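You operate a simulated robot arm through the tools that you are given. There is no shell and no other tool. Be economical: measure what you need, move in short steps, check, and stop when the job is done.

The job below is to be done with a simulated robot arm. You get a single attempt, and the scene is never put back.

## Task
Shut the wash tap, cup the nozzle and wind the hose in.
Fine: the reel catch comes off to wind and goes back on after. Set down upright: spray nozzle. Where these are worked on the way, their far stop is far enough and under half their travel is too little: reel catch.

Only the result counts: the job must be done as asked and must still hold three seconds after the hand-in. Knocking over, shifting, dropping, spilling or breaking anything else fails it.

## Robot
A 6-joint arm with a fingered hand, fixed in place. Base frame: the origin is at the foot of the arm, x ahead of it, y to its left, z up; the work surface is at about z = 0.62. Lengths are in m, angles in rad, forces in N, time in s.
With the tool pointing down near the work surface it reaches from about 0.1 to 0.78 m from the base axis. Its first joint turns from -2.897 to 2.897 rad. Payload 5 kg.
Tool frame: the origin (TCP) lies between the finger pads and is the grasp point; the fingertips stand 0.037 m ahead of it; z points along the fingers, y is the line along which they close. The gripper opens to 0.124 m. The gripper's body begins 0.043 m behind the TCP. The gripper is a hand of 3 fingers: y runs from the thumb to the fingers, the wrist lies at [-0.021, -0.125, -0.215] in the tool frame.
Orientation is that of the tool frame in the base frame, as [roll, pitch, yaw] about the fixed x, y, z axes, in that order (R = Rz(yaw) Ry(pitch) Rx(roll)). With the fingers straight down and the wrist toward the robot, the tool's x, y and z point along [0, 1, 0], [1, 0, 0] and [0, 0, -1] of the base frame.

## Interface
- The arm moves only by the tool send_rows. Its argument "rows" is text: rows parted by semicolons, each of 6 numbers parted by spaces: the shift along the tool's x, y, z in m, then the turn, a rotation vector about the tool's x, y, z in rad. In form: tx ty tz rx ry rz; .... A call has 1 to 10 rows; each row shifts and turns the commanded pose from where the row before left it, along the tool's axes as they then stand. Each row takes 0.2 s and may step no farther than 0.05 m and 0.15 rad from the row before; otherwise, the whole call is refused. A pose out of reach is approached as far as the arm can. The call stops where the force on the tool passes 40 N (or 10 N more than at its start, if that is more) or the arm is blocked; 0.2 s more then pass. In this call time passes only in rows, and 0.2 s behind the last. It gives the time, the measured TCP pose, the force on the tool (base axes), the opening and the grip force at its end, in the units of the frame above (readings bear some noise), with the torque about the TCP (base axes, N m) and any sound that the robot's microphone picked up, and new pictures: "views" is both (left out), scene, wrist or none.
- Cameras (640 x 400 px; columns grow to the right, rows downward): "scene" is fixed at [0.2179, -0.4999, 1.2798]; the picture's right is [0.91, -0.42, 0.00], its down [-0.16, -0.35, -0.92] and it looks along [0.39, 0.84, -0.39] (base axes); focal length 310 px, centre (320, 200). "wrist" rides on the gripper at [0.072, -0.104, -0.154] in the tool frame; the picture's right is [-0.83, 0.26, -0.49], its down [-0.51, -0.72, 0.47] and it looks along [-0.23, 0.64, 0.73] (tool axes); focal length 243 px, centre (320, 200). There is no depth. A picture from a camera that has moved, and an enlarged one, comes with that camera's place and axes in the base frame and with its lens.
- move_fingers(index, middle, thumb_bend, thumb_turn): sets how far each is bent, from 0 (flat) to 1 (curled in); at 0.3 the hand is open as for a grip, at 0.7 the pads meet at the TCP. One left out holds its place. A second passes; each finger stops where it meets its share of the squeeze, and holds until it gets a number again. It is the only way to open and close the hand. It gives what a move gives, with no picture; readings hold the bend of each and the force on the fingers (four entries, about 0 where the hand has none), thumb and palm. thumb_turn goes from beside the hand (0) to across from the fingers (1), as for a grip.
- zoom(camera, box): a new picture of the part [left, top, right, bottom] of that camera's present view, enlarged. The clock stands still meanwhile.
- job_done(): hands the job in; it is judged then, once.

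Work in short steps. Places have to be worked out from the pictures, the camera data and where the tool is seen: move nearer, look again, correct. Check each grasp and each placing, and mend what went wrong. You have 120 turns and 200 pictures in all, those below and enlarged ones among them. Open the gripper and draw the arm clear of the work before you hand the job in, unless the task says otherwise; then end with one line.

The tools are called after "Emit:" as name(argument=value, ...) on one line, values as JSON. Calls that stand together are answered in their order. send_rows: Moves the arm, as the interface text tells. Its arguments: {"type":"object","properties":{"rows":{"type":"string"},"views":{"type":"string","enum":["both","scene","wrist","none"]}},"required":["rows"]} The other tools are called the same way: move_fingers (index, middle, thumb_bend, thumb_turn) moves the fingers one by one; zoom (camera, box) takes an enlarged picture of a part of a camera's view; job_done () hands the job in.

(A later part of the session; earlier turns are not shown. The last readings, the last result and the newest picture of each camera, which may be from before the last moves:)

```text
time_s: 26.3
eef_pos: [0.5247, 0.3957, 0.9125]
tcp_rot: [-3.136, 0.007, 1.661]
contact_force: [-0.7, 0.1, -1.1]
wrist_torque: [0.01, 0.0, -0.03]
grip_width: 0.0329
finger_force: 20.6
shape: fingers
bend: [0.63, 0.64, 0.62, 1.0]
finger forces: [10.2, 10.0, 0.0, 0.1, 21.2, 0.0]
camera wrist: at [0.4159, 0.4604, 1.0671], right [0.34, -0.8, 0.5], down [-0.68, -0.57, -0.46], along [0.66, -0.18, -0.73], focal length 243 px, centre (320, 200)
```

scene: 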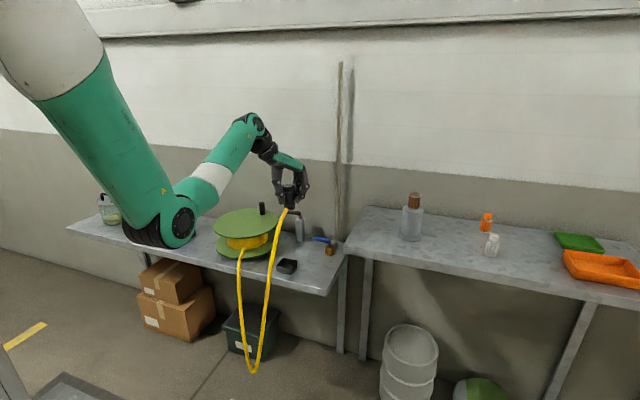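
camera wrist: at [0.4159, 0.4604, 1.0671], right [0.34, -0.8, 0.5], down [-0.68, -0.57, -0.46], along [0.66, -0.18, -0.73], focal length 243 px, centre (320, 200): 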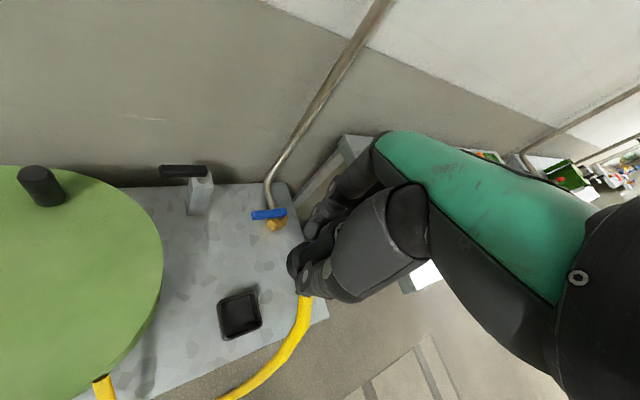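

Zoom to refine cup centre and the nozzle's position in the hand.

Emit:
zoom(camera="wrist", box=[200, 240, 320, 350])

Emit:
zoom(camera="scene", box=[255, 160, 335, 220])

Emit:
zoom(camera="scene", box=[262, 245, 318, 285])

```text
3.64 times, centred on (260, 295) of wrist
camera zoom: at [0.4159, 0.4604, 1.0671], right [0.34, -0.8, 0.5], down [-0.68, -0.57, -0.46], along [0.66, -0.18, -0.73], focal length 882 px, centre (538, -146)
```

zoom: 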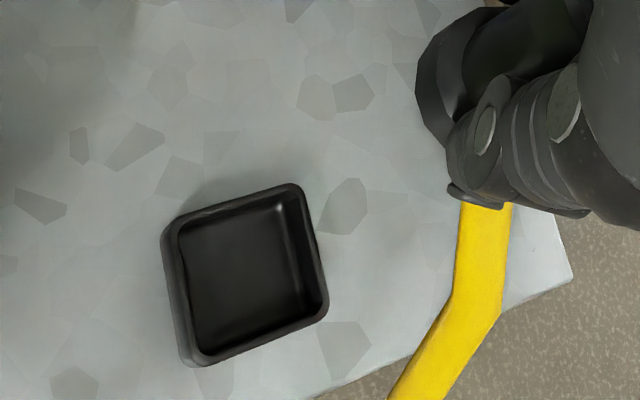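

```text
6.67 times, centred on (295, 190) of scene
camera zoom: at [0.2179, -0.4999, 1.2798], right [0.91, -0.42, 0.0], down [-0.16, -0.35, -0.92], along [0.39, 0.84, -0.39], focal length 2069 px, centre (487, 267)
```

zoom: 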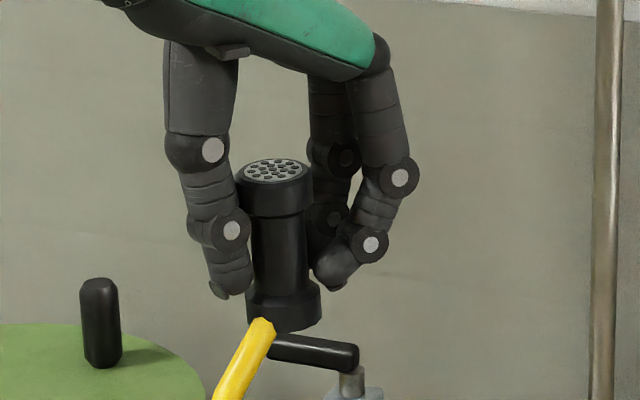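

```text
10.00 times, centred on (290, 265) of scene
camera zoom: at [0.2179, -0.4999, 1.2798], right [0.91, -0.42, 0.0], down [-0.16, -0.35, -0.92], along [0.39, 0.84, -0.39], focal length 3104 px, centre (620, -450)
```

zoom: 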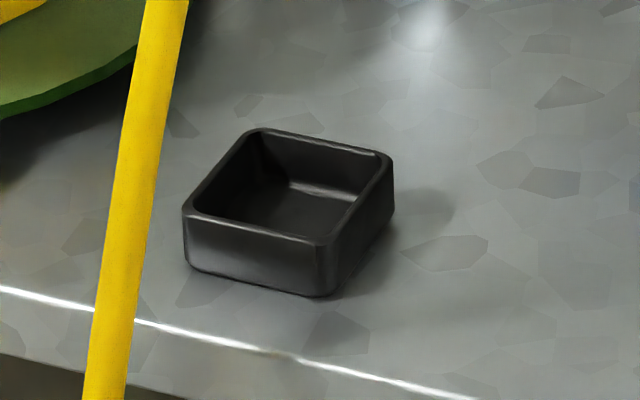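

Cup centre ≈(0.504,0.393), rim z≈0.642, inside ≈0.051 wide; nozzle centre ≈TCP −3 mm in x, its bottom ≈0.058 below TCP. Move over and descend to a hover above the cup.

Emit:
send_rows(rows="-0.001 -0.0178 0.03 0 0 0;0 0 0.04 0 0 0;0 0 0.04 0 0 0;0 0 0.04 0 0 0;0 0 0.035 0 0 0")

Emit:
zoom(camera="scene", box=[250, 215, 330, 275])

Emit:
zoom(camera="wrist", box=[220, 200, 380, 340])

```text
time_s: 27.5
eef_pos: [0.5048, 0.3895, 0.7264]
tcp_rot: [-3.138, 0.005, 1.657]
contact_force: [-0.2, -0.2, -1.0]
wrist_torque: [0.01, -0.01, 0.01]
grip_width: 0.033
finger_force: 20.6
shape: fingers
bend: [0.63, 0.64, 0.62, 1.0]
finger forces: [10.4, 10.0, 0.1, 0.0, 21.2, 0.0]
camera wrist: at [0.3968, 0.455, 0.8816], right [0.33, -0.8, 0.5], down [-0.68, -0.57, -0.46], along [0.66, -0.18, -0.73], focal length 243 px, centre (320, 200)
```

scene: 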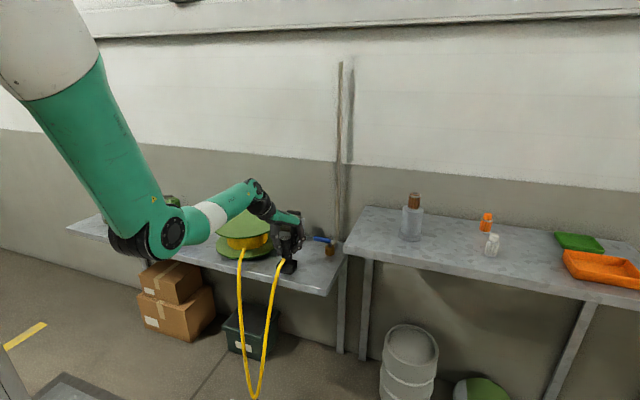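
wrist: 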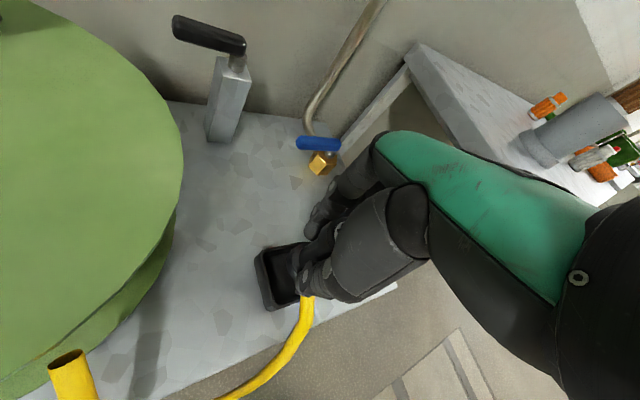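

```text
6.67 times, centred on (290, 245) of scene
camera zoom: at [0.2179, -0.4999, 1.2798], right [0.91, -0.42, 0.0], down [-0.16, -0.35, -0.92], along [0.39, 0.84, -0.39], focal length 2069 px, centre (520, -100)
```

zoom: 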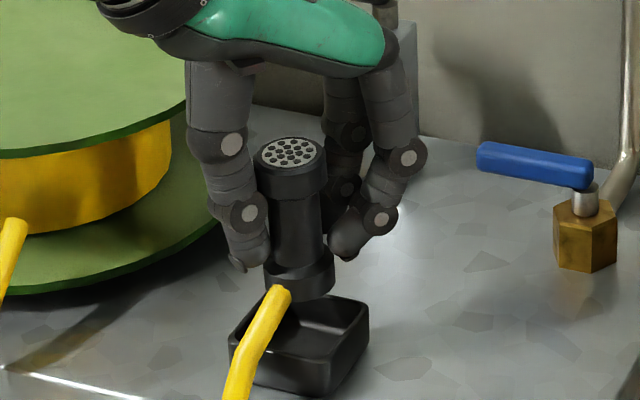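

```text
2.86 times, centred on (300, 270) of wrist
camera zoom: at [0.3968, 0.455, 0.8816], right [0.33, -0.8, 0.5], down [-0.68, -0.57, -0.46], along [0.66, -0.18, -0.73], focal length 693 px, centre (377, 0)
```

zoom: 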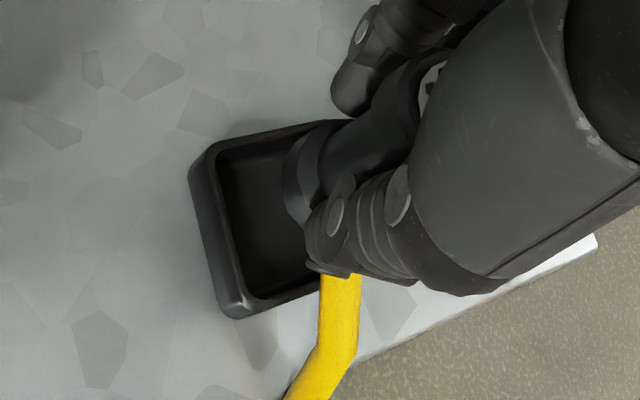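

Nozzle is centred over the cup within ~2 mm. Lower it in.

Emit:
send_rows(rows="0 0 0.015 0 0 0;0 0 0.012 0 0 0;0 0 0.006 0 0 0", views="none")

Emit:
zoom(camera="scene", box=[250, 215, 330, 275])

```text
time_s: 28.3
eef_pos: [0.5069, 0.3918, 0.6955]
tcp_rot: [-3.136, 0.006, 1.656]
contact_force: [0.5, -1.0, -0.5]
wrist_torque: [0.0, 0.01, -0.01]
grip_width: 0.033
finger_force: 20.6
shape: fingers
bend: [0.63, 0.64, 0.62, 1.0]
finger forces: [10.4, 10.0, 0.0, 0.0, 21.2, 0.0]
```

```text
6.67 times, centred on (290, 245) of scene
camera zoom: at [0.2179, -0.4999, 1.2798], right [0.91, -0.42, 0.0], down [-0.16, -0.35, -0.92], along [0.39, 0.84, -0.39], focal length 2069 px, centre (520, -100)
```

zoom: 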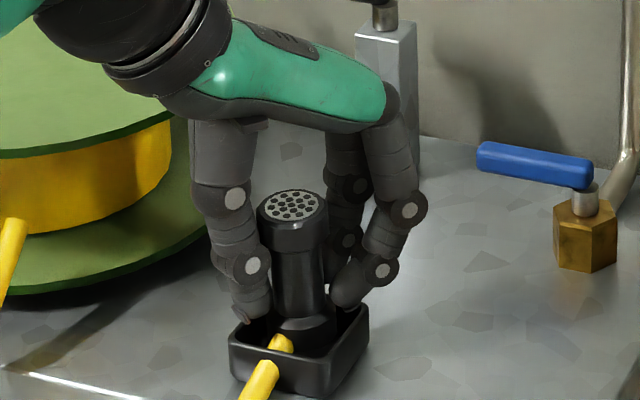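

It enters cleanly, finger tips just above the rim. Continue gently to contact.

Emit:
send_rows(rows="0 0 0.005 0 0 0;0 0 0.003 0 0 0;0 0 0.003 0 0 0", views="none")

Emit:
zoom(camera="scene", box=[250, 215, 330, 275])

```text
time_s: 29.1
eef_pos: [0.5069, 0.3933, 0.6863]
tcp_rot: [-3.139, 0.005, 1.656]
contact_force: [-3.2, -0.7, 20.5]
wrist_torque: [-0.03, 0.8, 0.05]
grip_width: 0.0329
finger_force: 28.9
shape: fingers
bend: [0.63, 0.64, 0.62, 1.0]
finger forces: [10.6, 9.7, 0.0, 0.1, 38.0, 0.1]
```

```text
6.67 times, centred on (290, 245) of scene
camera zoom: at [0.2179, -0.4999, 1.2798], right [0.91, -0.42, 0.0], down [-0.16, -0.35, -0.92], along [0.39, 0.84, -0.39], focal length 2069 px, centre (520, -100)
```

zoom: 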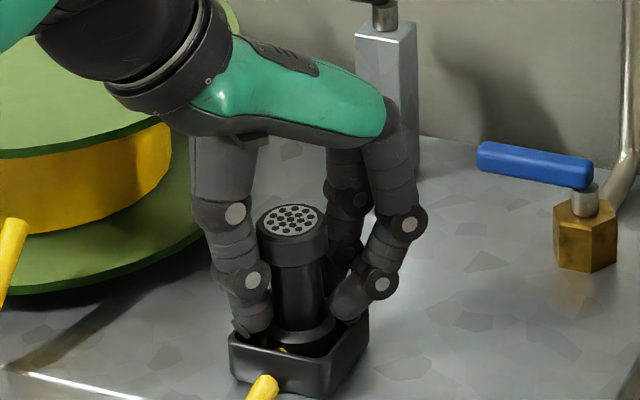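

Thumb tip touches the rim (force 20 N, torque offset on thumb side); the base is nearly on the cup floor. Raise 3 mm to unload and loosen slightly so the nozzle slides down.

Emit:
send_rows(rows="0 0 -0.003 0 0 0", views="none")

Emit:
move_fingers(index=0.605, middle=0.615, thumb_bend=0.595)

Emit:
zoom(camera="scene", box=[250, 215, 330, 275])

```text
time_s: 29.5
eef_pos: [0.5055, 0.3921, 0.6857]
tcp_rot: [-3.133, 0.008, 1.656]
contact_force: [-0.2, -0.3, 0.6]
wrist_torque: [0.03, -0.04, -0.03]
grip_width: 0.0329
finger_force: 20.9
shape: fingers
bend: [0.63, 0.64, 0.62, 1.0]
finger forces: [11.5, 10.0, 0.0, 0.0, 20.8, 0.0]
```

```text
time_s: 30.5
eef_pos: [0.5048, 0.3926, 0.6867]
tcp_rot: [-3.136, 0.007, 1.657]
contact_force: [-0.8, -0.2, -0.2]
wrist_torque: [0.0, 0.0, -0.01]
grip_width: 0.0391
finger_force: 0.3
shape: fingers
bend: [0.6, 0.61, 0.58, 1.0]
finger forces: [0.2, 0.2, 0.0, 0.0, 0.5, 0.0]
```

```text
6.67 times, centred on (290, 245) of scene
camera zoom: at [0.2179, -0.4999, 1.2798], right [0.91, -0.42, 0.0], down [-0.16, -0.35, -0.92], along [0.39, 0.84, -0.39], focal length 2069 px, centre (520, -100)
```

zoom: 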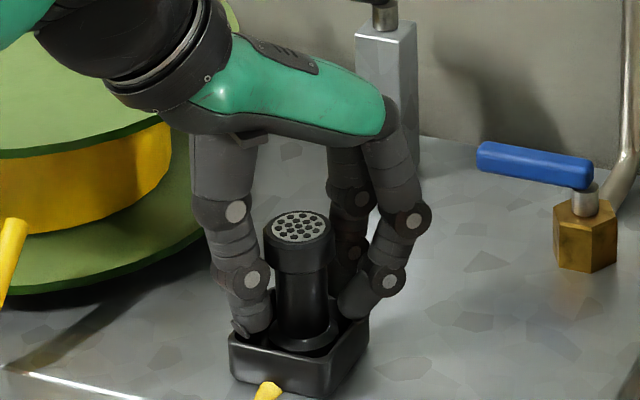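

Nozzle has settled onto the cup floor. Open wider and rise clear.

Emit:
move_fingers(index=0.5, middle=0.5, thumb_bend=0.5)

Emit:
zoom(camera="scene", box=[250, 215, 330, 275])

```text
time_s: 31.5
eef_pos: [0.5056, 0.3905, 0.6873]
tcp_rot: [-3.135, 0.006, 1.657]
contact_force: [0.6, 0.0, 0.0]
wrist_torque: [0.0, 0.01, 0.05]
grip_width: 0.0668
finger_force: 0.1
shape: fingers
bend: [0.5, 0.5, 0.5, 1.0]
finger forces: [0.0, 0.0, 0.0, 0.0, 0.0, 0.0]
```

```text
6.67 times, centred on (290, 245) of scene
camera zoom: at [0.2179, -0.4999, 1.2798], right [0.91, -0.42, 0.0], down [-0.16, -0.35, -0.92], along [0.39, 0.84, -0.39], focal length 2069 px, centre (520, -100)
```

zoom: 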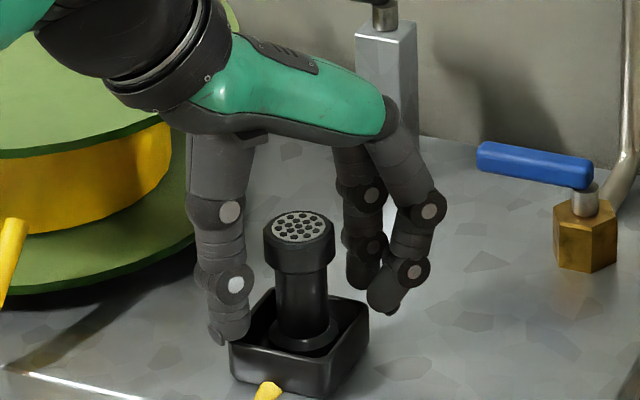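

Nozzle stands upright in the cup. Rise straight up, then move towards the catch to study it.

Emit:
send_rows(rows="0 0 -0.02 0 0 0;0 0 -0.045 0 0 0;0 0 -0.045 0 0 0;0 0 -0.045 0 0 0;0 0 -0.045 0 0 0;0 0 0 0 0 -0.134;0 0 0 0 0 -0.134;0 0 0 0 0 -0.134;0 0 0 0 0 -0.134")

Emit:
zoom(camera="wrist", box=[160, 40, 400, 240])

Emit:
zoom(camera="scene", box=[250, 200, 330, 280])

```text
time_s: 33.5
eef_pos: [0.5055, 0.3952, 0.8871]
tcp_rot: [-3.134, 0.0, 2.195]
contact_force: [0.6, -0.6, 0.1]
wrist_torque: [-0.01, -0.02, -0.06]
grip_width: 0.0671
finger_force: 0.0
shape: fingers
bend: [0.5, 0.5, 0.5, 1.0]
finger forces: [0.0, 0.0, 0.0, 0.0, 0.0, 0.0]
camera wrist: at [0.3795, 0.3937, 1.0423], right [0.7, -0.52, 0.49], down [-0.29, -0.84, -0.46], along [0.65, 0.18, -0.74], focal length 243 px, centre (320, 200)
```

scene: 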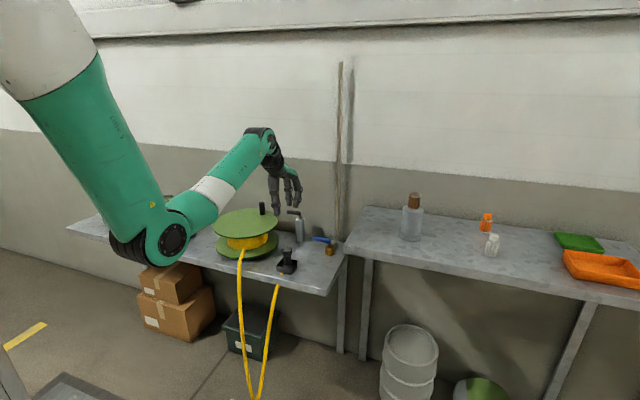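
wrist: 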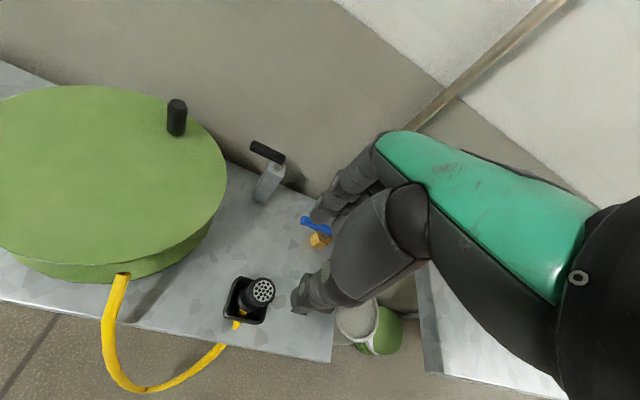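

```text
2.00 times, centred on (280, 140) of wrist
camera zoom: at [0.3795, 0.3937, 1.0423], right [0.7, -0.52, 0.49], down [-0.29, -0.84, -0.46], along [0.65, 0.18, -0.74], focal length 485 px, centre (400, 320)
```

zoom: 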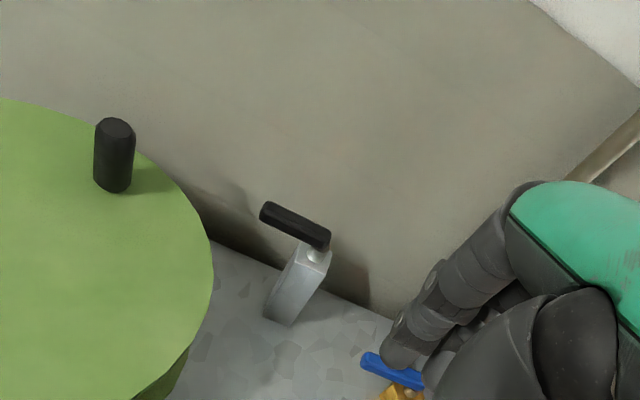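

```text
5.00 times, centred on (290, 240) of scene
camera zoom: at [0.2179, -0.4999, 1.2798], right [0.91, -0.42, 0.0], down [-0.16, -0.35, -0.92], along [0.39, 0.84, -0.39], focal length 1552 px, centre (470, 0)
```

zoom: 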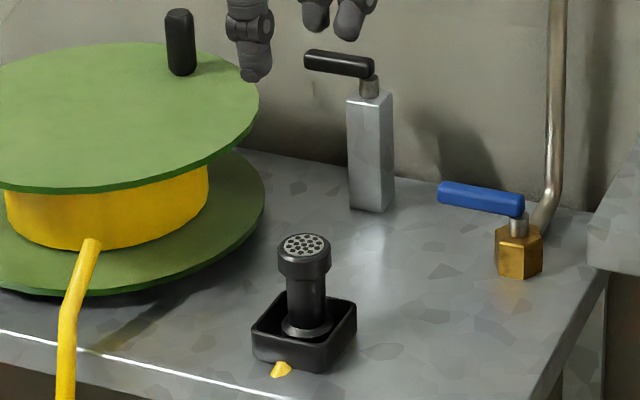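

Catch lever: pivot ≈(0.617,0.565), tip ≈(0.577,0.586), z≈0.745, close to the wall; it can only swing toward the front. I'll hover over it, align the closing axis across it and tilt the hand so the palm stays off the wall.

Emit:
send_rows(rows="0.0236 0.0405 0 0 0 0;0.0236 0.0405 0 0 0 0;0.0236 0.0405 0 0 0 0;0.0236 0.0405 0 0 0 0;0 0 0 0 0 -0.117;0 0 0 0 0 -0.117;0 0 0 0 0 -0.117;0 0 0 -0.14 0 0;0 0 0 -0.14 0 0;0 0 0 -0.14 0 0")

Emit:
zoom(camera="wrist", box=[180, 200, 380, 360])

Emit:
zoom(camera="scene", box=[250, 160, 340, 250])

```text
time_s: 35.7
eef_pos: [0.5837, 0.5658, 0.8861]
tcp_rot: [2.73, -0.001, 2.543]
contact_force: [-0.2, 0.5, 0.0]
wrist_torque: [0.03, 0.0, 0.0]
grip_width: 0.0673
finger_force: 0.1
shape: fingers
bend: [0.5, 0.5, 0.5, 1.0]
finger forces: [0.0, 0.0, 0.0, 0.0, 0.0, 0.1]
camera wrist: at [0.4357, 0.4767, 0.9856], right [0.71, -0.43, 0.56], down [0.15, -0.67, -0.72], along [0.69, 0.6, -0.41], focal length 243 px, centre (320, 200)
```

scene: 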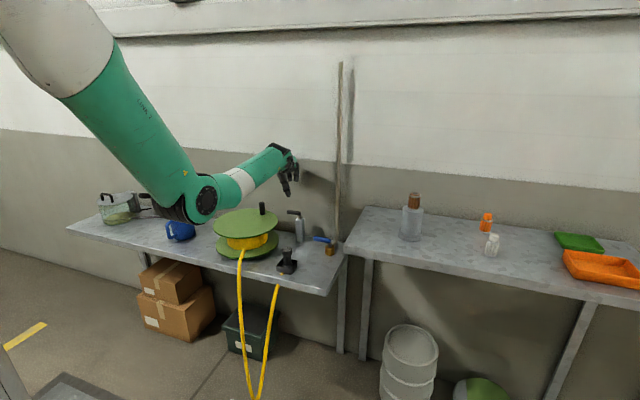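
wrist: 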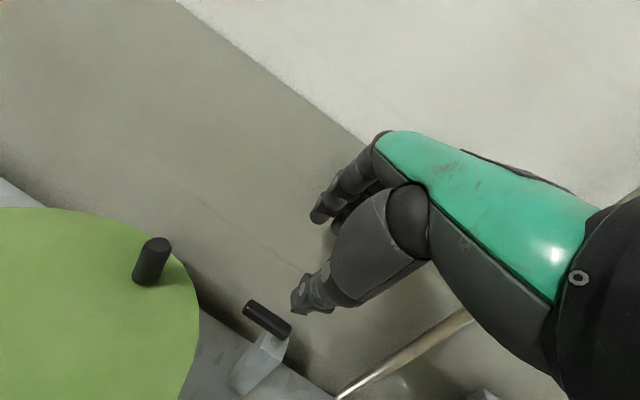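

```text
2.50 times, centred on (280, 280) of wrist
camera zoom: at [0.4357, 0.4767, 0.9856], right [0.71, -0.43, 0.56], down [0.15, -0.67, -0.72], along [0.69, 0.6, -0.41], focal length 606 px, centre (420, 0)
```

zoom: 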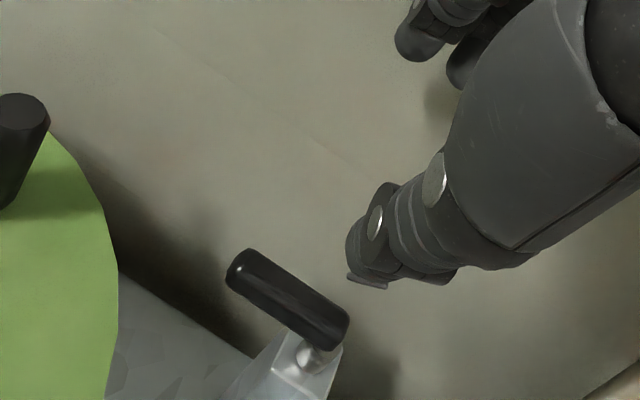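

```text
4.44 times, centred on (295, 205) of scene
camera zoom: at [0.2179, -0.4999, 1.2798], right [0.91, -0.42, 0.0], down [-0.16, -0.35, -0.92], along [0.39, 0.84, -0.39], focal length 1380 px, centre (431, 178)
```

zoom: 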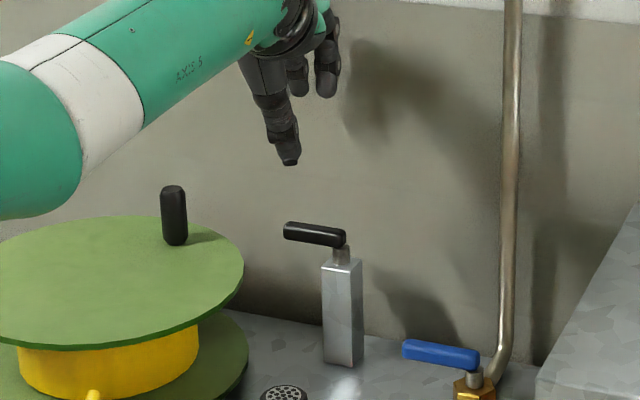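

Alignment good. Open the thumb more, and descend vertically with fingers going behind the lever.

Emit:
move_fingers(thumb_bend=0.25)

Emit:
send_rows(rows="0 -0.012 0.0274 0 0 0;0 -0.012 0.0274 0 0 0;0 -0.012 0.0274 0 0 0")

Emit:
zoom(camera="wrist", box=[220, 160, 400, 300])

Emit:
zoom(camera="scene", box=[260, 180, 340, 240])

```text
time_s: 36.7
eef_pos: [0.5843, 0.5656, 0.8851]
tcp_rot: [2.73, 0.0, 2.543]
contact_force: [-0.1, -1.1, 0.2]
wrist_torque: [0.01, -0.02, -0.01]
grip_width: 0.1027
finger_force: 0.1
shape: fingers
bend: [0.5, 0.5, 0.25, 0.97]
finger forces: [0.1, 0.0, 0.0, 0.0, 0.0, 0.0]
```

```text
time_s: 37.5
eef_pos: [0.5863, 0.5648, 0.7982]
tcp_rot: [2.729, 0.001, 2.542]
contact_force: [-0.1, 0.1, -1.1]
wrist_torque: [-0.01, 0.02, 0.02]
grip_width: 0.1029
finger_force: 0.0
shape: fingers
bend: [0.5, 0.5, 0.25, 0.97]
finger forces: [0.0, 0.0, 0.1, 0.1, 0.0, 0.0]
camera wrist: at [0.4389, 0.4762, 0.8969], right [0.71, -0.43, 0.56], down [0.15, -0.68, -0.72], along [0.69, 0.6, -0.41], focal length 243 px, centre (320, 200)
```

scene: 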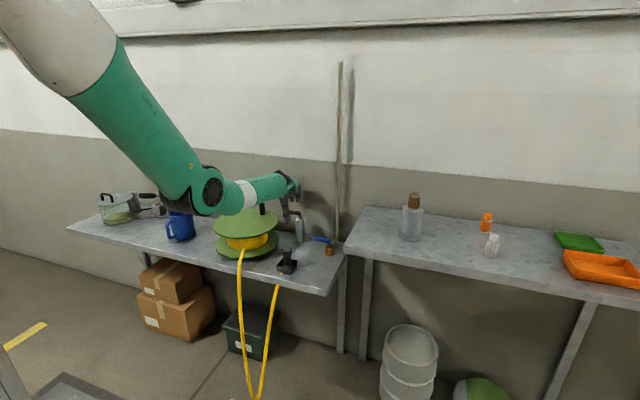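
wrist: 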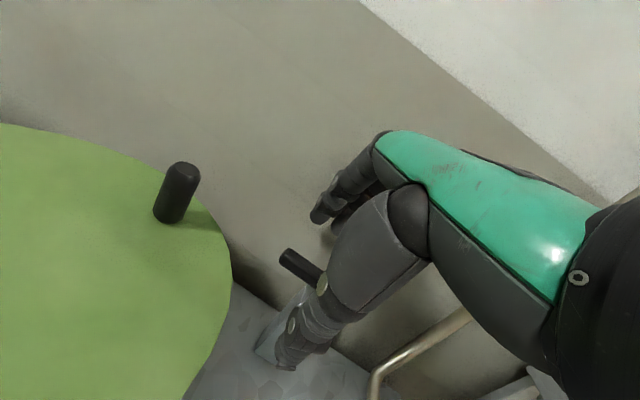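

```text
2.86 times, centred on (310, 230) of wrist
camera zoom: at [0.4389, 0.4762, 0.8969], right [0.71, -0.43, 0.56], down [0.15, -0.68, -0.72], along [0.69, 0.6, -0.41], focal length 693 px, centre (349, 114)
```

zoom: 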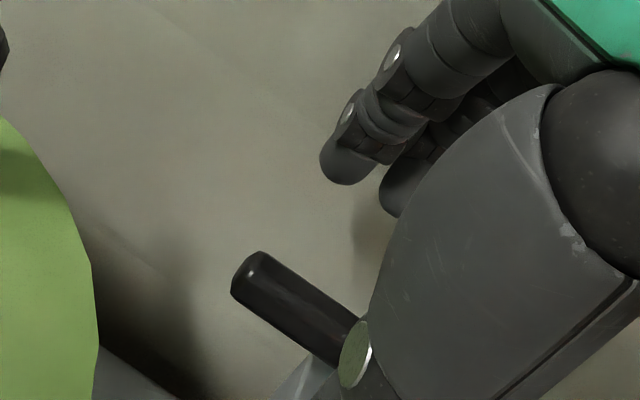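

```text
6.67 times, centred on (300, 210) of scene
camera zoom: at [0.2179, -0.4999, 1.2798], right [0.91, -0.42, 0.0], down [-0.16, -0.35, -0.92], along [0.39, 0.84, -0.39], focal length 2069 px, centre (453, 133)
```

zoom: 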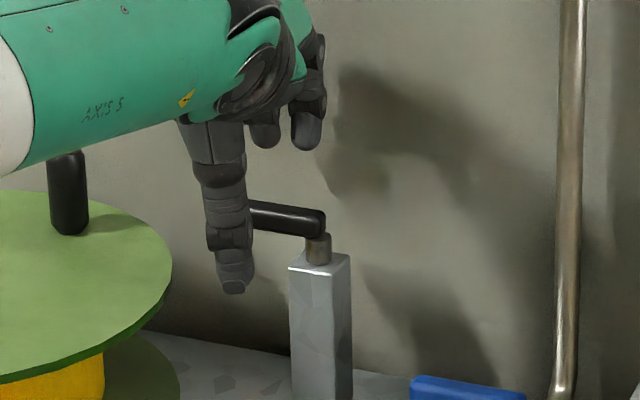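

Finger tips are ~3 cm above and behind the lever, thumb clear in front. Lower 4 cm more.

Emit:
send_rows(rows="0 -0.008 0.0183 0 0 0;0 -0.008 0.0183 0 0 0", views="none")

Emit:
zoom(camera="scene", box=[260, 180, 340, 240])

Emit:
zoom(camera="wrist", box=[220, 140, 400, 280])

```text
time_s: 38.1
eef_pos: [0.5868, 0.5649, 0.7569]
tcp_rot: [2.73, 0.0, 2.543]
contact_force: [0.0, 0.0, -0.1]
wrist_torque: [-0.01, -0.02, 0.01]
grip_width: 0.1026
finger_force: 0.1
shape: fingers
bend: [0.5, 0.5, 0.25, 0.97]
finger forces: [0.0, 0.0, 0.0, 0.0, 0.1, 0.1]
```

```text
6.67 times, centred on (300, 210) of scene
camera zoom: at [0.2179, -0.4999, 1.2798], right [0.91, -0.42, 0.0], down [-0.16, -0.35, -0.92], along [0.39, 0.84, -0.39], focal length 2069 px, centre (453, 133)
```

zoom: 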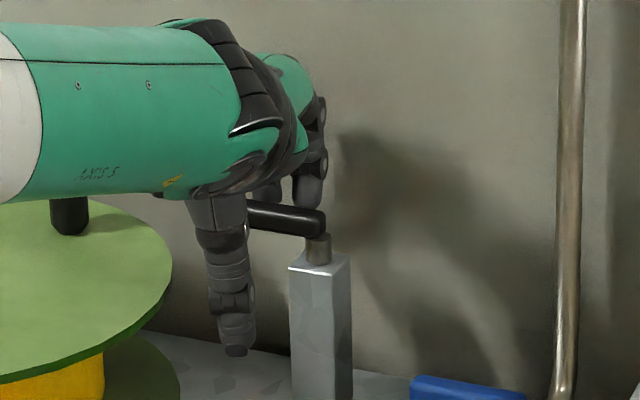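

```text
2.86 times, centred on (310, 210) of wrist
camera zoom: at [0.4387, 0.4765, 0.8561], right [0.71, -0.43, 0.56], down [0.15, -0.68, -0.72], along [0.69, 0.6, -0.41], focal length 693 px, centre (349, 171)
```

zoom: 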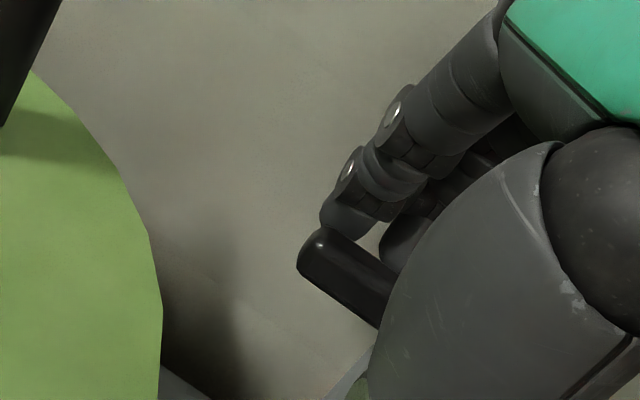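

Fingers are behind the lever (partly hidden by it). Lower 6 mm and pull gently towards the front.

Emit:
send_rows(rows="0 -0.0024 0.0055 0 0 0;0 -0.011 -0.0048 0 0 0;0 -0.011 -0.0048 0 0 0;0 -0.011 -0.0048 0 0 0", views="none")

Emit:
zoom(camera="scene", box=[260, 180, 340, 240])

Emit:
zoom(camera="wrist", box=[220, 140, 400, 280])

```text
time_s: 39.1
eef_pos: [0.5632, 0.5348, 0.7501]
tcp_rot: [2.731, 0.0, 2.544]
contact_force: [-1.0, 4.4, -1.7]
wrist_torque: [0.02, 0.1, 0.18]
grip_width: 0.1031
finger_force: 2.0
shape: fingers
bend: [0.5, 0.48, 0.25, 0.97]
finger forces: [0.1, 4.0, 0.0, 0.1, 0.1, 0.1]
```

```text
6.67 times, centred on (300, 210) of scene
camera zoom: at [0.2179, -0.4999, 1.2798], right [0.91, -0.42, 0.0], down [-0.16, -0.35, -0.92], along [0.39, 0.84, -0.39], focal length 2069 px, centre (453, 133)
```

zoom: 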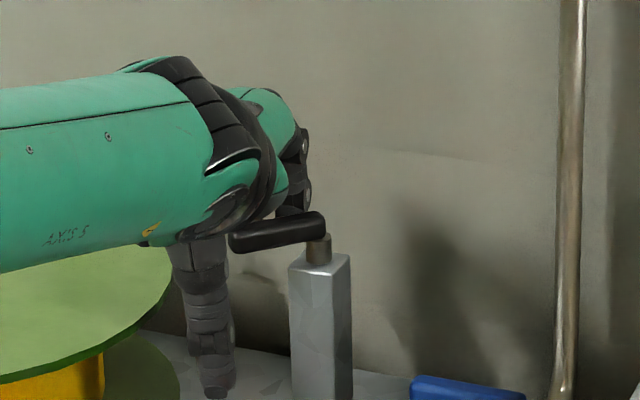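

```text
2.86 times, centred on (310, 210) of wrist
camera zoom: at [0.4159, 0.4465, 0.8499], right [0.71, -0.43, 0.56], down [0.15, -0.68, -0.72], along [0.69, 0.6, -0.42], focal length 693 px, centre (349, 171)
```

zoom: 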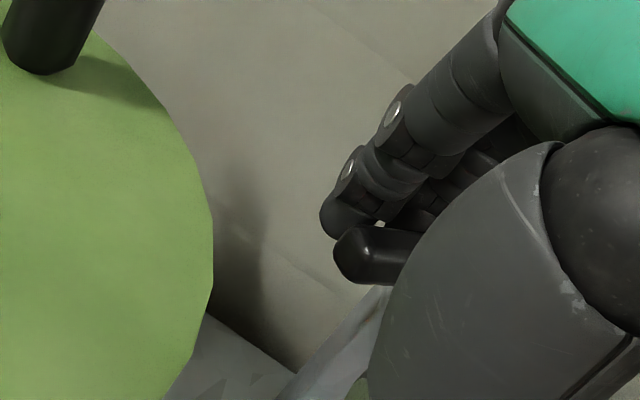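

The lever swings freely towards the front. Tuck the thumb a bit (to stay clear of the tap) and go on around the pivot with hand rotation.

Emit:
move_fingers(thumb_bend=0.45)

Emit:
send_rows(rows="-0.0069 -0.0032 -0.0014 0 0.052 -0.119;-0.0069 -0.0032 -0.0014 0 0.052 -0.119;-0.0069 -0.0032 -0.0014 0 0.052 -0.119")

Emit:
zoom(camera="scene", box=[260, 180, 340, 240])

```text
time_s: 40.1
eef_pos: [0.5635, 0.5361, 0.7504]
tcp_rot: [2.73, -0.001, 2.543]
contact_force: [-0.7, 3.6, -1.9]
wrist_torque: [0.0, 0.13, 0.18]
grip_width: 0.0758
finger_force: 1.9
shape: fingers
bend: [0.5, 0.49, 0.45, 0.99]
finger forces: [0.0, 4.2, 0.0, 0.1, 0.0, 0.0]
```

```text
time_s: 40.9
eef_pos: [0.5757, 0.5166, 0.7507]
tcp_rot: [2.728, -0.003, 2.936]
contact_force: [-2.0, 4.4, -1.8]
wrist_torque: [-0.05, 0.11, 0.17]
grip_width: 0.0757
finger_force: 2.0
shape: fingers
bend: [0.5, 0.48, 0.45, 0.99]
finger forces: [0.0, 4.5, 0.1, 0.1, 0.1, 0.1]
camera wrist: at [0.4735, 0.3782, 0.85], right [0.82, -0.13, 0.56], down [0.4, -0.57, -0.72], along [0.41, 0.81, -0.41], focal length 243 px, centre (320, 200)
```

scene: 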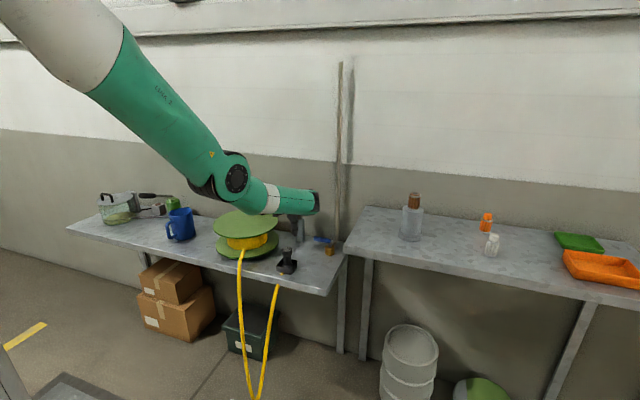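
wrist: 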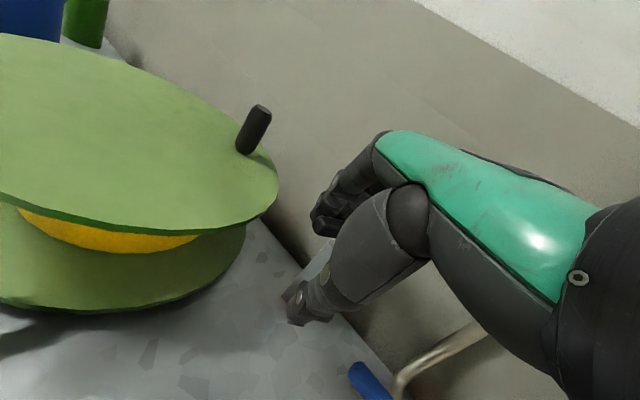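

```text
6.67 times, centred on (300, 210) of scene
camera zoom: at [0.2179, -0.4999, 1.2798], right [0.91, -0.42, 0.0], down [-0.16, -0.35, -0.92], along [0.39, 0.84, -0.39], focal length 2069 px, centre (453, 133)
```

zoom: 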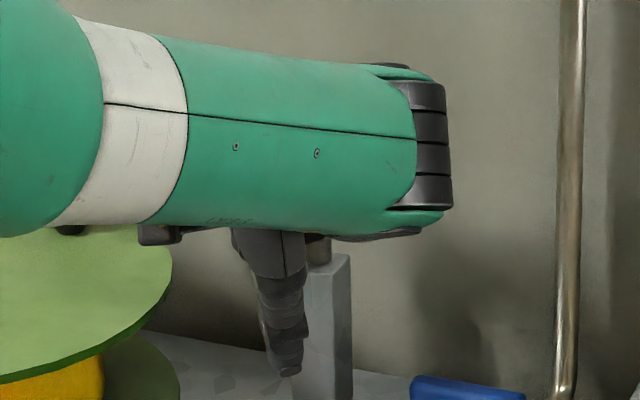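

Lever about halfway or more (≈197°), force small. Two more rotating rows, then translate along the tangent until the stop is felt.

Emit:
send_rows(rows="-0.0069 -0.0032 -0.0014 0 0.052 -0.119;-0.0069 -0.0032 -0.0014 0 0.052 -0.119", views="wrist")

Emit:
zoom(camera="wrist", box=[220, 180, 400, 320])

```text
time_s: 41.5
eef_pos: [0.5721, 0.4966, 0.7633]
tcp_rot: [2.731, -0.002, -3.089]
contact_force: [-0.9, 1.8, -0.2]
wrist_torque: [0.08, 0.0, 0.05]
grip_width: 0.0756
finger_force: 0.9
shape: fingers
bend: [0.5, 0.49, 0.45, 0.99]
finger forces: [0.1, 1.5, 0.0, 0.0, 0.0, 0.1]
out of reach, approached as far as the arm can: row 2
camera wrist: at [0.5093, 0.3365, 0.8625], right [0.83, 0.09, 0.55], down [0.53, -0.45, -0.72], along [0.18, 0.89, -0.41], focal length 243 px, centre (320, 200)
```

wrist: 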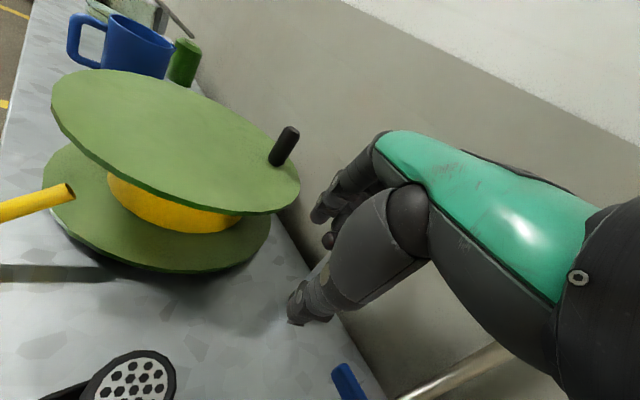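

```text
2.86 times, centred on (310, 250) of wrist
camera zoom: at [0.5093, 0.3365, 0.8625], right [0.83, 0.09, 0.55], down [0.53, -0.45, -0.72], along [0.18, 0.89, -0.41], focal length 693 px, centre (349, 57)
```

zoom: 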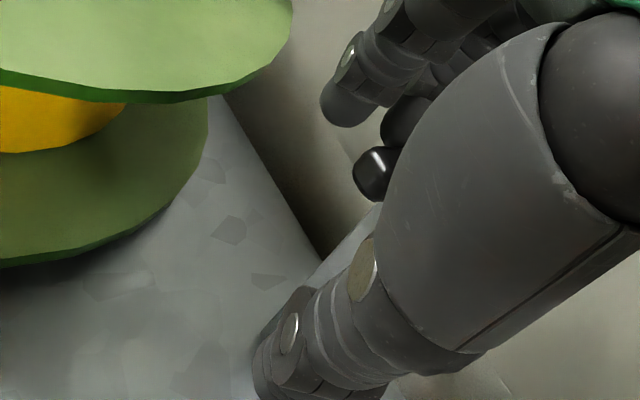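

Lever tip now at ≈(0.577,0.525), i.e. heading ≈225° — over 80° of swing, so it's released. Rise clear vertically.

Emit:
send_rows(rows="0 0.012 -0.0274 0 0 0;0 0.012 -0.0274 0 0 0;0 0.016 -0.0366 0 0 0;0 0.016 -0.0366 0 0 0")

Emit:
zoom(camera="scene", box=[230, 180, 340, 280])

```text
time_s: 42.5
eef_pos: [0.6303, 0.5322, 0.8591]
tcp_rot: [2.73, -0.003, -3.088]
contact_force: [0.3, 0.8, -0.6]
wrist_torque: [0.03, -0.01, -0.03]
grip_width: 0.0755
finger_force: 0.0
shape: fingers
bend: [0.5, 0.5, 0.45, 0.99]
finger forces: [0.1, 0.0, 0.0, 0.0, 0.0, 0.0]
out of reach, approached as far as the arm can: row 1, 2, 3, 4
camera wrist: at [0.5664, 0.3718, 0.9592], right [0.83, 0.09, 0.55], down [0.53, -0.45, -0.72], along [0.18, 0.89, -0.41], focal length 243 px, centre (320, 200)
```

scene: 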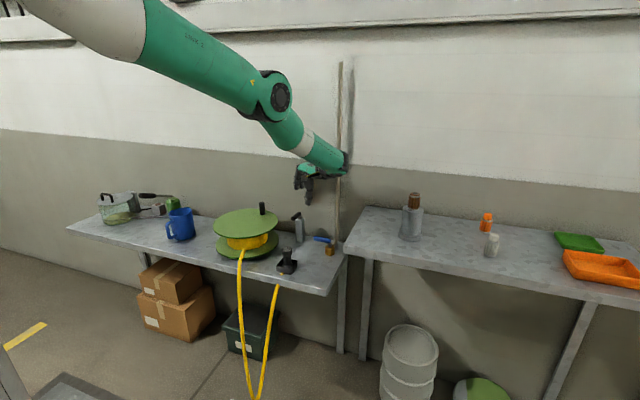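
wrist: 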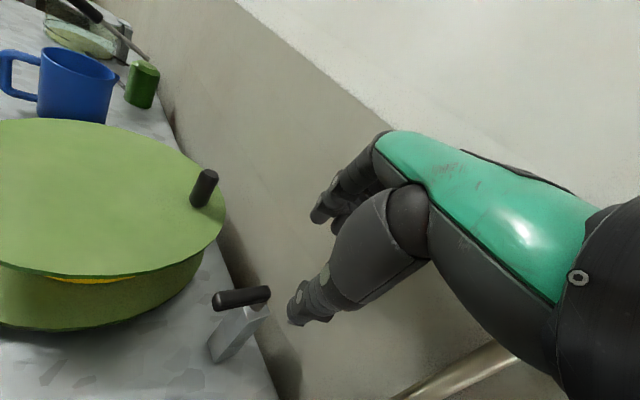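

```text
4.00 times, centred on (285, 230) of scene
camera zoom: at [0.2179, -0.4999, 1.2798], right [0.91, -0.42, 0.0], down [-0.16, -0.35, -0.92], along [0.39, 0.84, -0.39], focal length 1242 px, centre (460, 80)
```

zoom: 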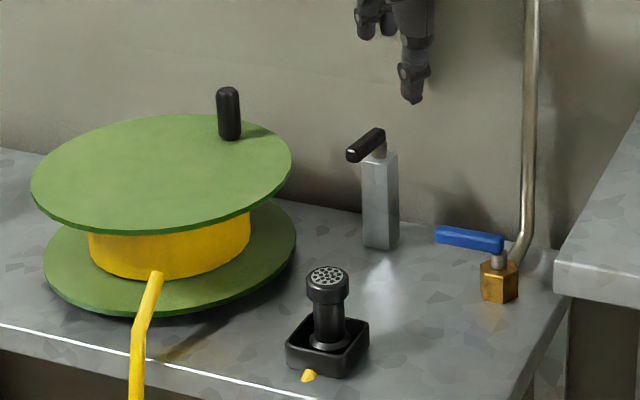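

Catch lever points to the front (released). The arm went through an awkward configuration; rotate the hand back to a radial heading and partly un-tilt, moving away from the wall.

Emit:
send_rows(rows="0 0 0 0 -0.052 0.119;0 0 0 0 -0.052 0.119;0 0 0 0 -0.052 0.119;0 0 0 0 -0.052 0.119;0 0 0 0 -0.052 0.119")

```text
time_s: 43.1
eef_pos: [0.6468, 0.5427, 0.835]
tcp_rot: [2.736, -0.013, 2.974]
contact_force: [-20.6, -16.0, 4.0]
wrist_torque: [0.66, -0.68, 0.62]
grip_width: 0.0755
finger_force: 13.4
shape: fingers
bend: [0.5, 0.55, 0.45, 0.99]
finger forces: [0.0, 26.4, 0.0, 0.0, 0.0, 0.2]
out of reach, approached as far as the arm can: row 1, 2, 3
stopped in row 3: the force on the tool passed its limit at 54 N (the readings are from after the stop); the commanded pose is now the measured one
camera wrist: at [0.5515, 0.4017, 0.9363], right [0.83, -0.09, 0.55], down [0.41, -0.55, -0.72], along [0.37, 0.83, -0.42], focal length 243 px, centre (320, 200)
```

scene: 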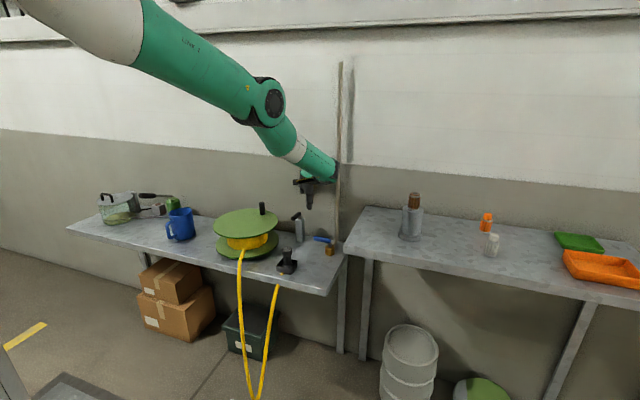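
wrist: 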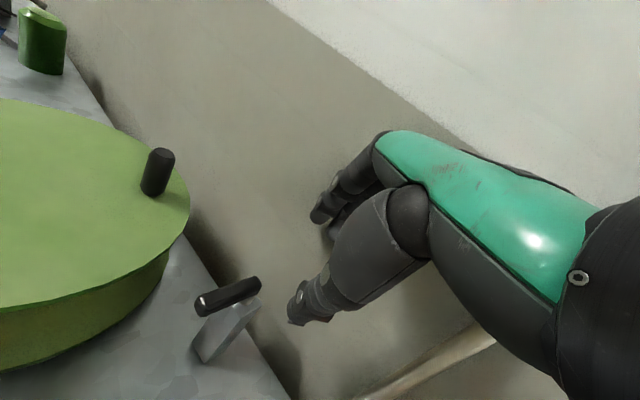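

Fingers brushed the wall; back away toward the robot and up a little.

Emit:
send_rows(rows="0.0163 -0.017 -0.0183 0 0 0;0.0163 -0.017 -0.0183 0 0 0;0.0163 -0.017 -0.0183 0 0 0", views="scene")

```text
time_s: 43.9
eef_pos: [0.5915, 0.4853, 0.8657]
tcp_rot: [2.735, -0.009, 2.968]
contact_force: [0.4, 0.5, 0.6]
wrist_torque: [-0.04, 0.04, 0.03]
grip_width: 0.0756
finger_force: 0.1
shape: fingers
bend: [0.5, 0.43, 0.45, 0.99]
finger forces: [0.1, 0.0, 0.1, 0.0, 0.1, 0.0]
```

scene: 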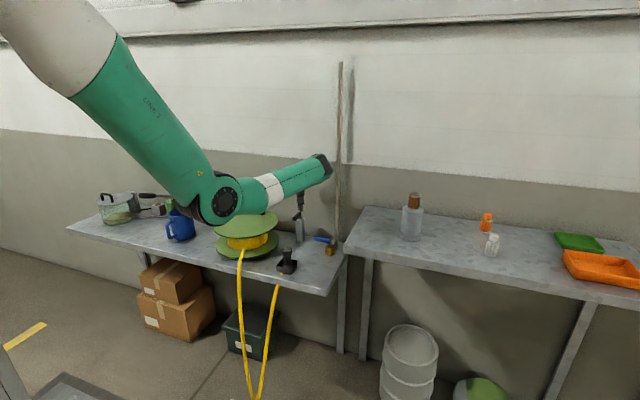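

Clear. Rotate heading back to ≈56° and reduce tilt to ≈0.25.

Emit:
send_rows(rows="0 0 0 0 -0.058 0.1325;0 0 0 0 -0.058 0.1325;0 0 0 0 -0.058 0.1325;0 0 0 0.14 0 0;0 0 -0.02 0 0 0")

Emit:
zoom(camera="scene", box=[200, 170, 330, 270])

```text
time_s: 45.1
eef_pos: [0.588, 0.4798, 0.8882]
tcp_rot: [2.879, -0.006, 2.536]
contact_force: [-0.3, -0.5, 0.2]
wrist_torque: [-0.04, -0.01, 0.0]
grip_width: 0.0756
finger_force: 0.0
shape: fingers
bend: [0.5, 0.43, 0.45, 0.99]
finger forces: [0.1, 0.1, 0.1, 0.0, 0.0, 0.0]
camera wrist: at [0.4497, 0.4061, 1.0102], right [0.76, -0.37, 0.54], down [0.09, -0.76, -0.65], along [0.65, 0.53, -0.54], focal length 243 px, centre (320, 200)
```

scene: 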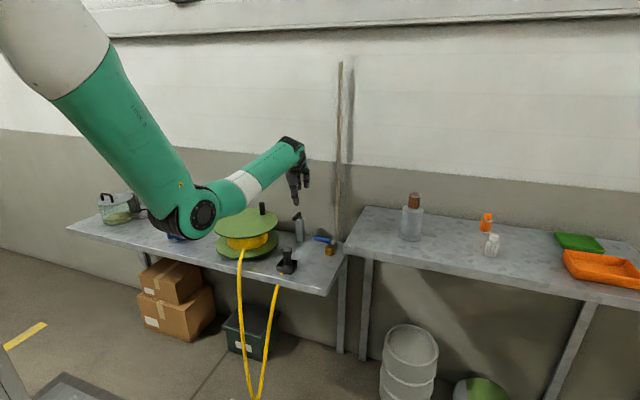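
wrist: 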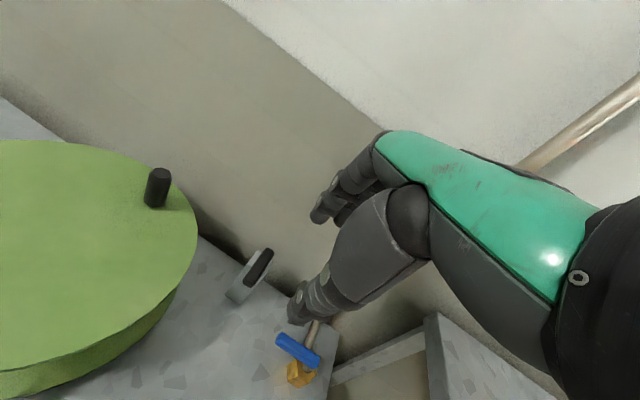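

```text
4.00 times, centred on (265, 220) of scene
camera zoom: at [0.2179, -0.4999, 1.2798], right [0.91, -0.42, 0.0], down [-0.16, -0.35, -0.92], along [0.39, 0.84, -0.39], focal length 1242 px, centre (540, 120)
```

zoom: 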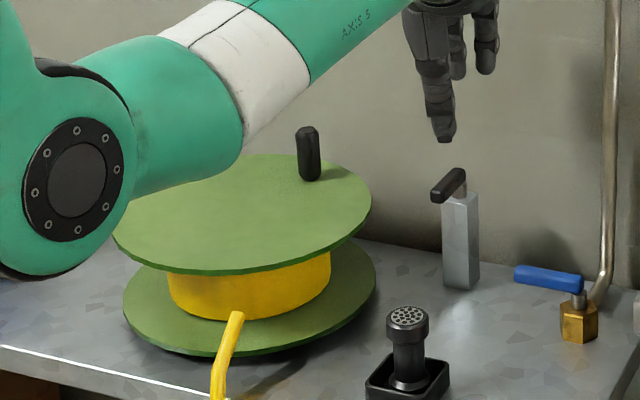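

Knob ≈(0.490,0.642), z 0.73–0.78; reel centre ≈(0.411,0.607). Move above the knob with hand symmetric.

Emit:
move_fingers(index=0.48, middle=0.48, thumb_bend=0.48)

Emit:
send_rows(rows="0.0436 0.0193 0.0052 0 0 0;0.0436 0.0193 0.0052 0 0 0;0.0436 0.0193 0.0052 0 0 0;0.0436 0.0193 0.0052 0 0 0")

Emit:
zoom(camera="scene", box=[220, 160, 310, 230])

Emit:
zoom(camera="wrist", box=[220, 180, 380, 320])

```text
time_s: 46.1
eef_pos: [0.5888, 0.4808, 0.8897]
tcp_rot: [2.876, -0.008, 2.536]
contact_force: [0.0, 0.2, -1.6]
wrist_torque: [-0.02, 0.01, -0.01]
grip_width: 0.074
finger_force: 0.1
shape: fingers
bend: [0.48, 0.48, 0.48, 1.0]
finger forces: [0.1, 0.0, 0.0, 0.0, 0.0, 0.1]
```

```text
time_s: 47.1
eef_pos: [0.4912, 0.6471, 0.8892]
tcp_rot: [2.875, -0.006, 2.536]
contact_force: [-0.1, -1.1, -0.6]
wrist_torque: [-0.03, -0.02, 0.0]
grip_width: 0.0739
finger_force: 0.0
shape: fingers
bend: [0.48, 0.48, 0.48, 1.0]
finger forces: [0.0, 0.1, 0.0, 0.0, 0.0, 0.1]
camera wrist: at [0.3516, 0.5721, 1.012], right [0.76, -0.37, 0.54], down [0.09, -0.76, -0.65], along [0.65, 0.54, -0.54], focal length 243 px, centre (320, 200)
```

scene: 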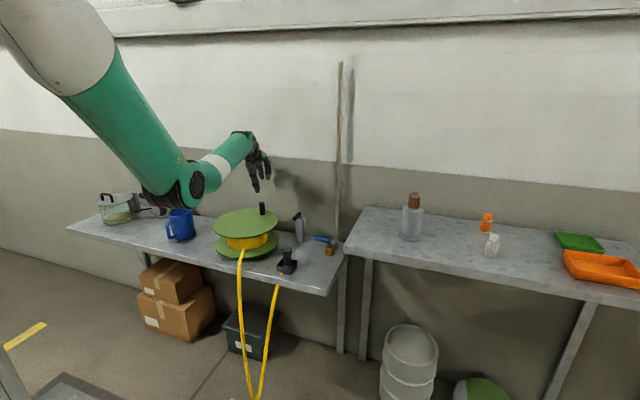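
wrist: 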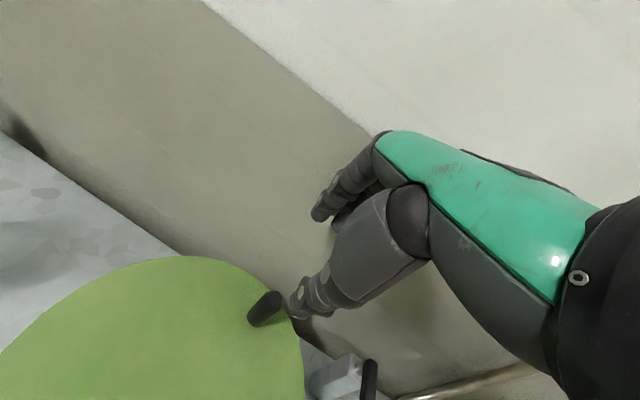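

```text
5.71 times, centred on (265, 195) of scene
camera zoom: at [0.2179, -0.4999, 1.2798], right [0.91, -0.42, 0.0], down [-0.16, -0.35, -0.92], along [0.39, 0.84, -0.39], focal length 1774 px, centre (634, 229)
```

zoom: 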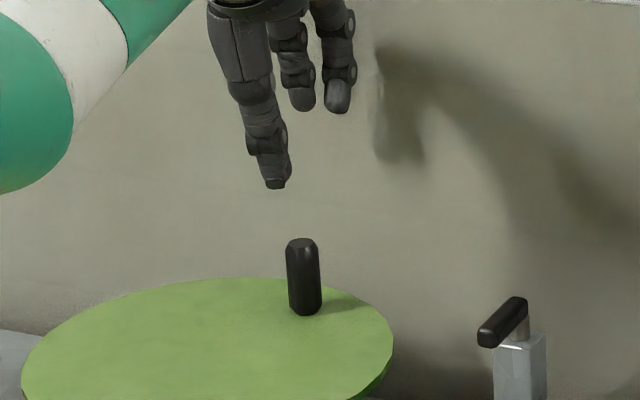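

```text
2.86 times, centred on (300, 250) of wrist
camera zoom: at [0.3516, 0.5721, 1.012], right [0.76, -0.37, 0.54], down [0.09, -0.76, -0.65], along [0.65, 0.54, -0.54], focal length 693 px, centre (377, 57)
```

zoom: 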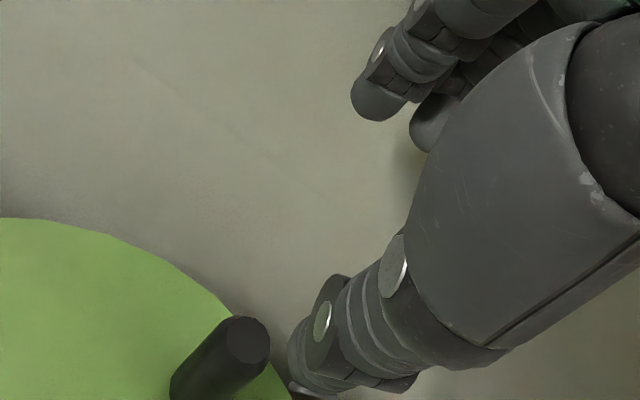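

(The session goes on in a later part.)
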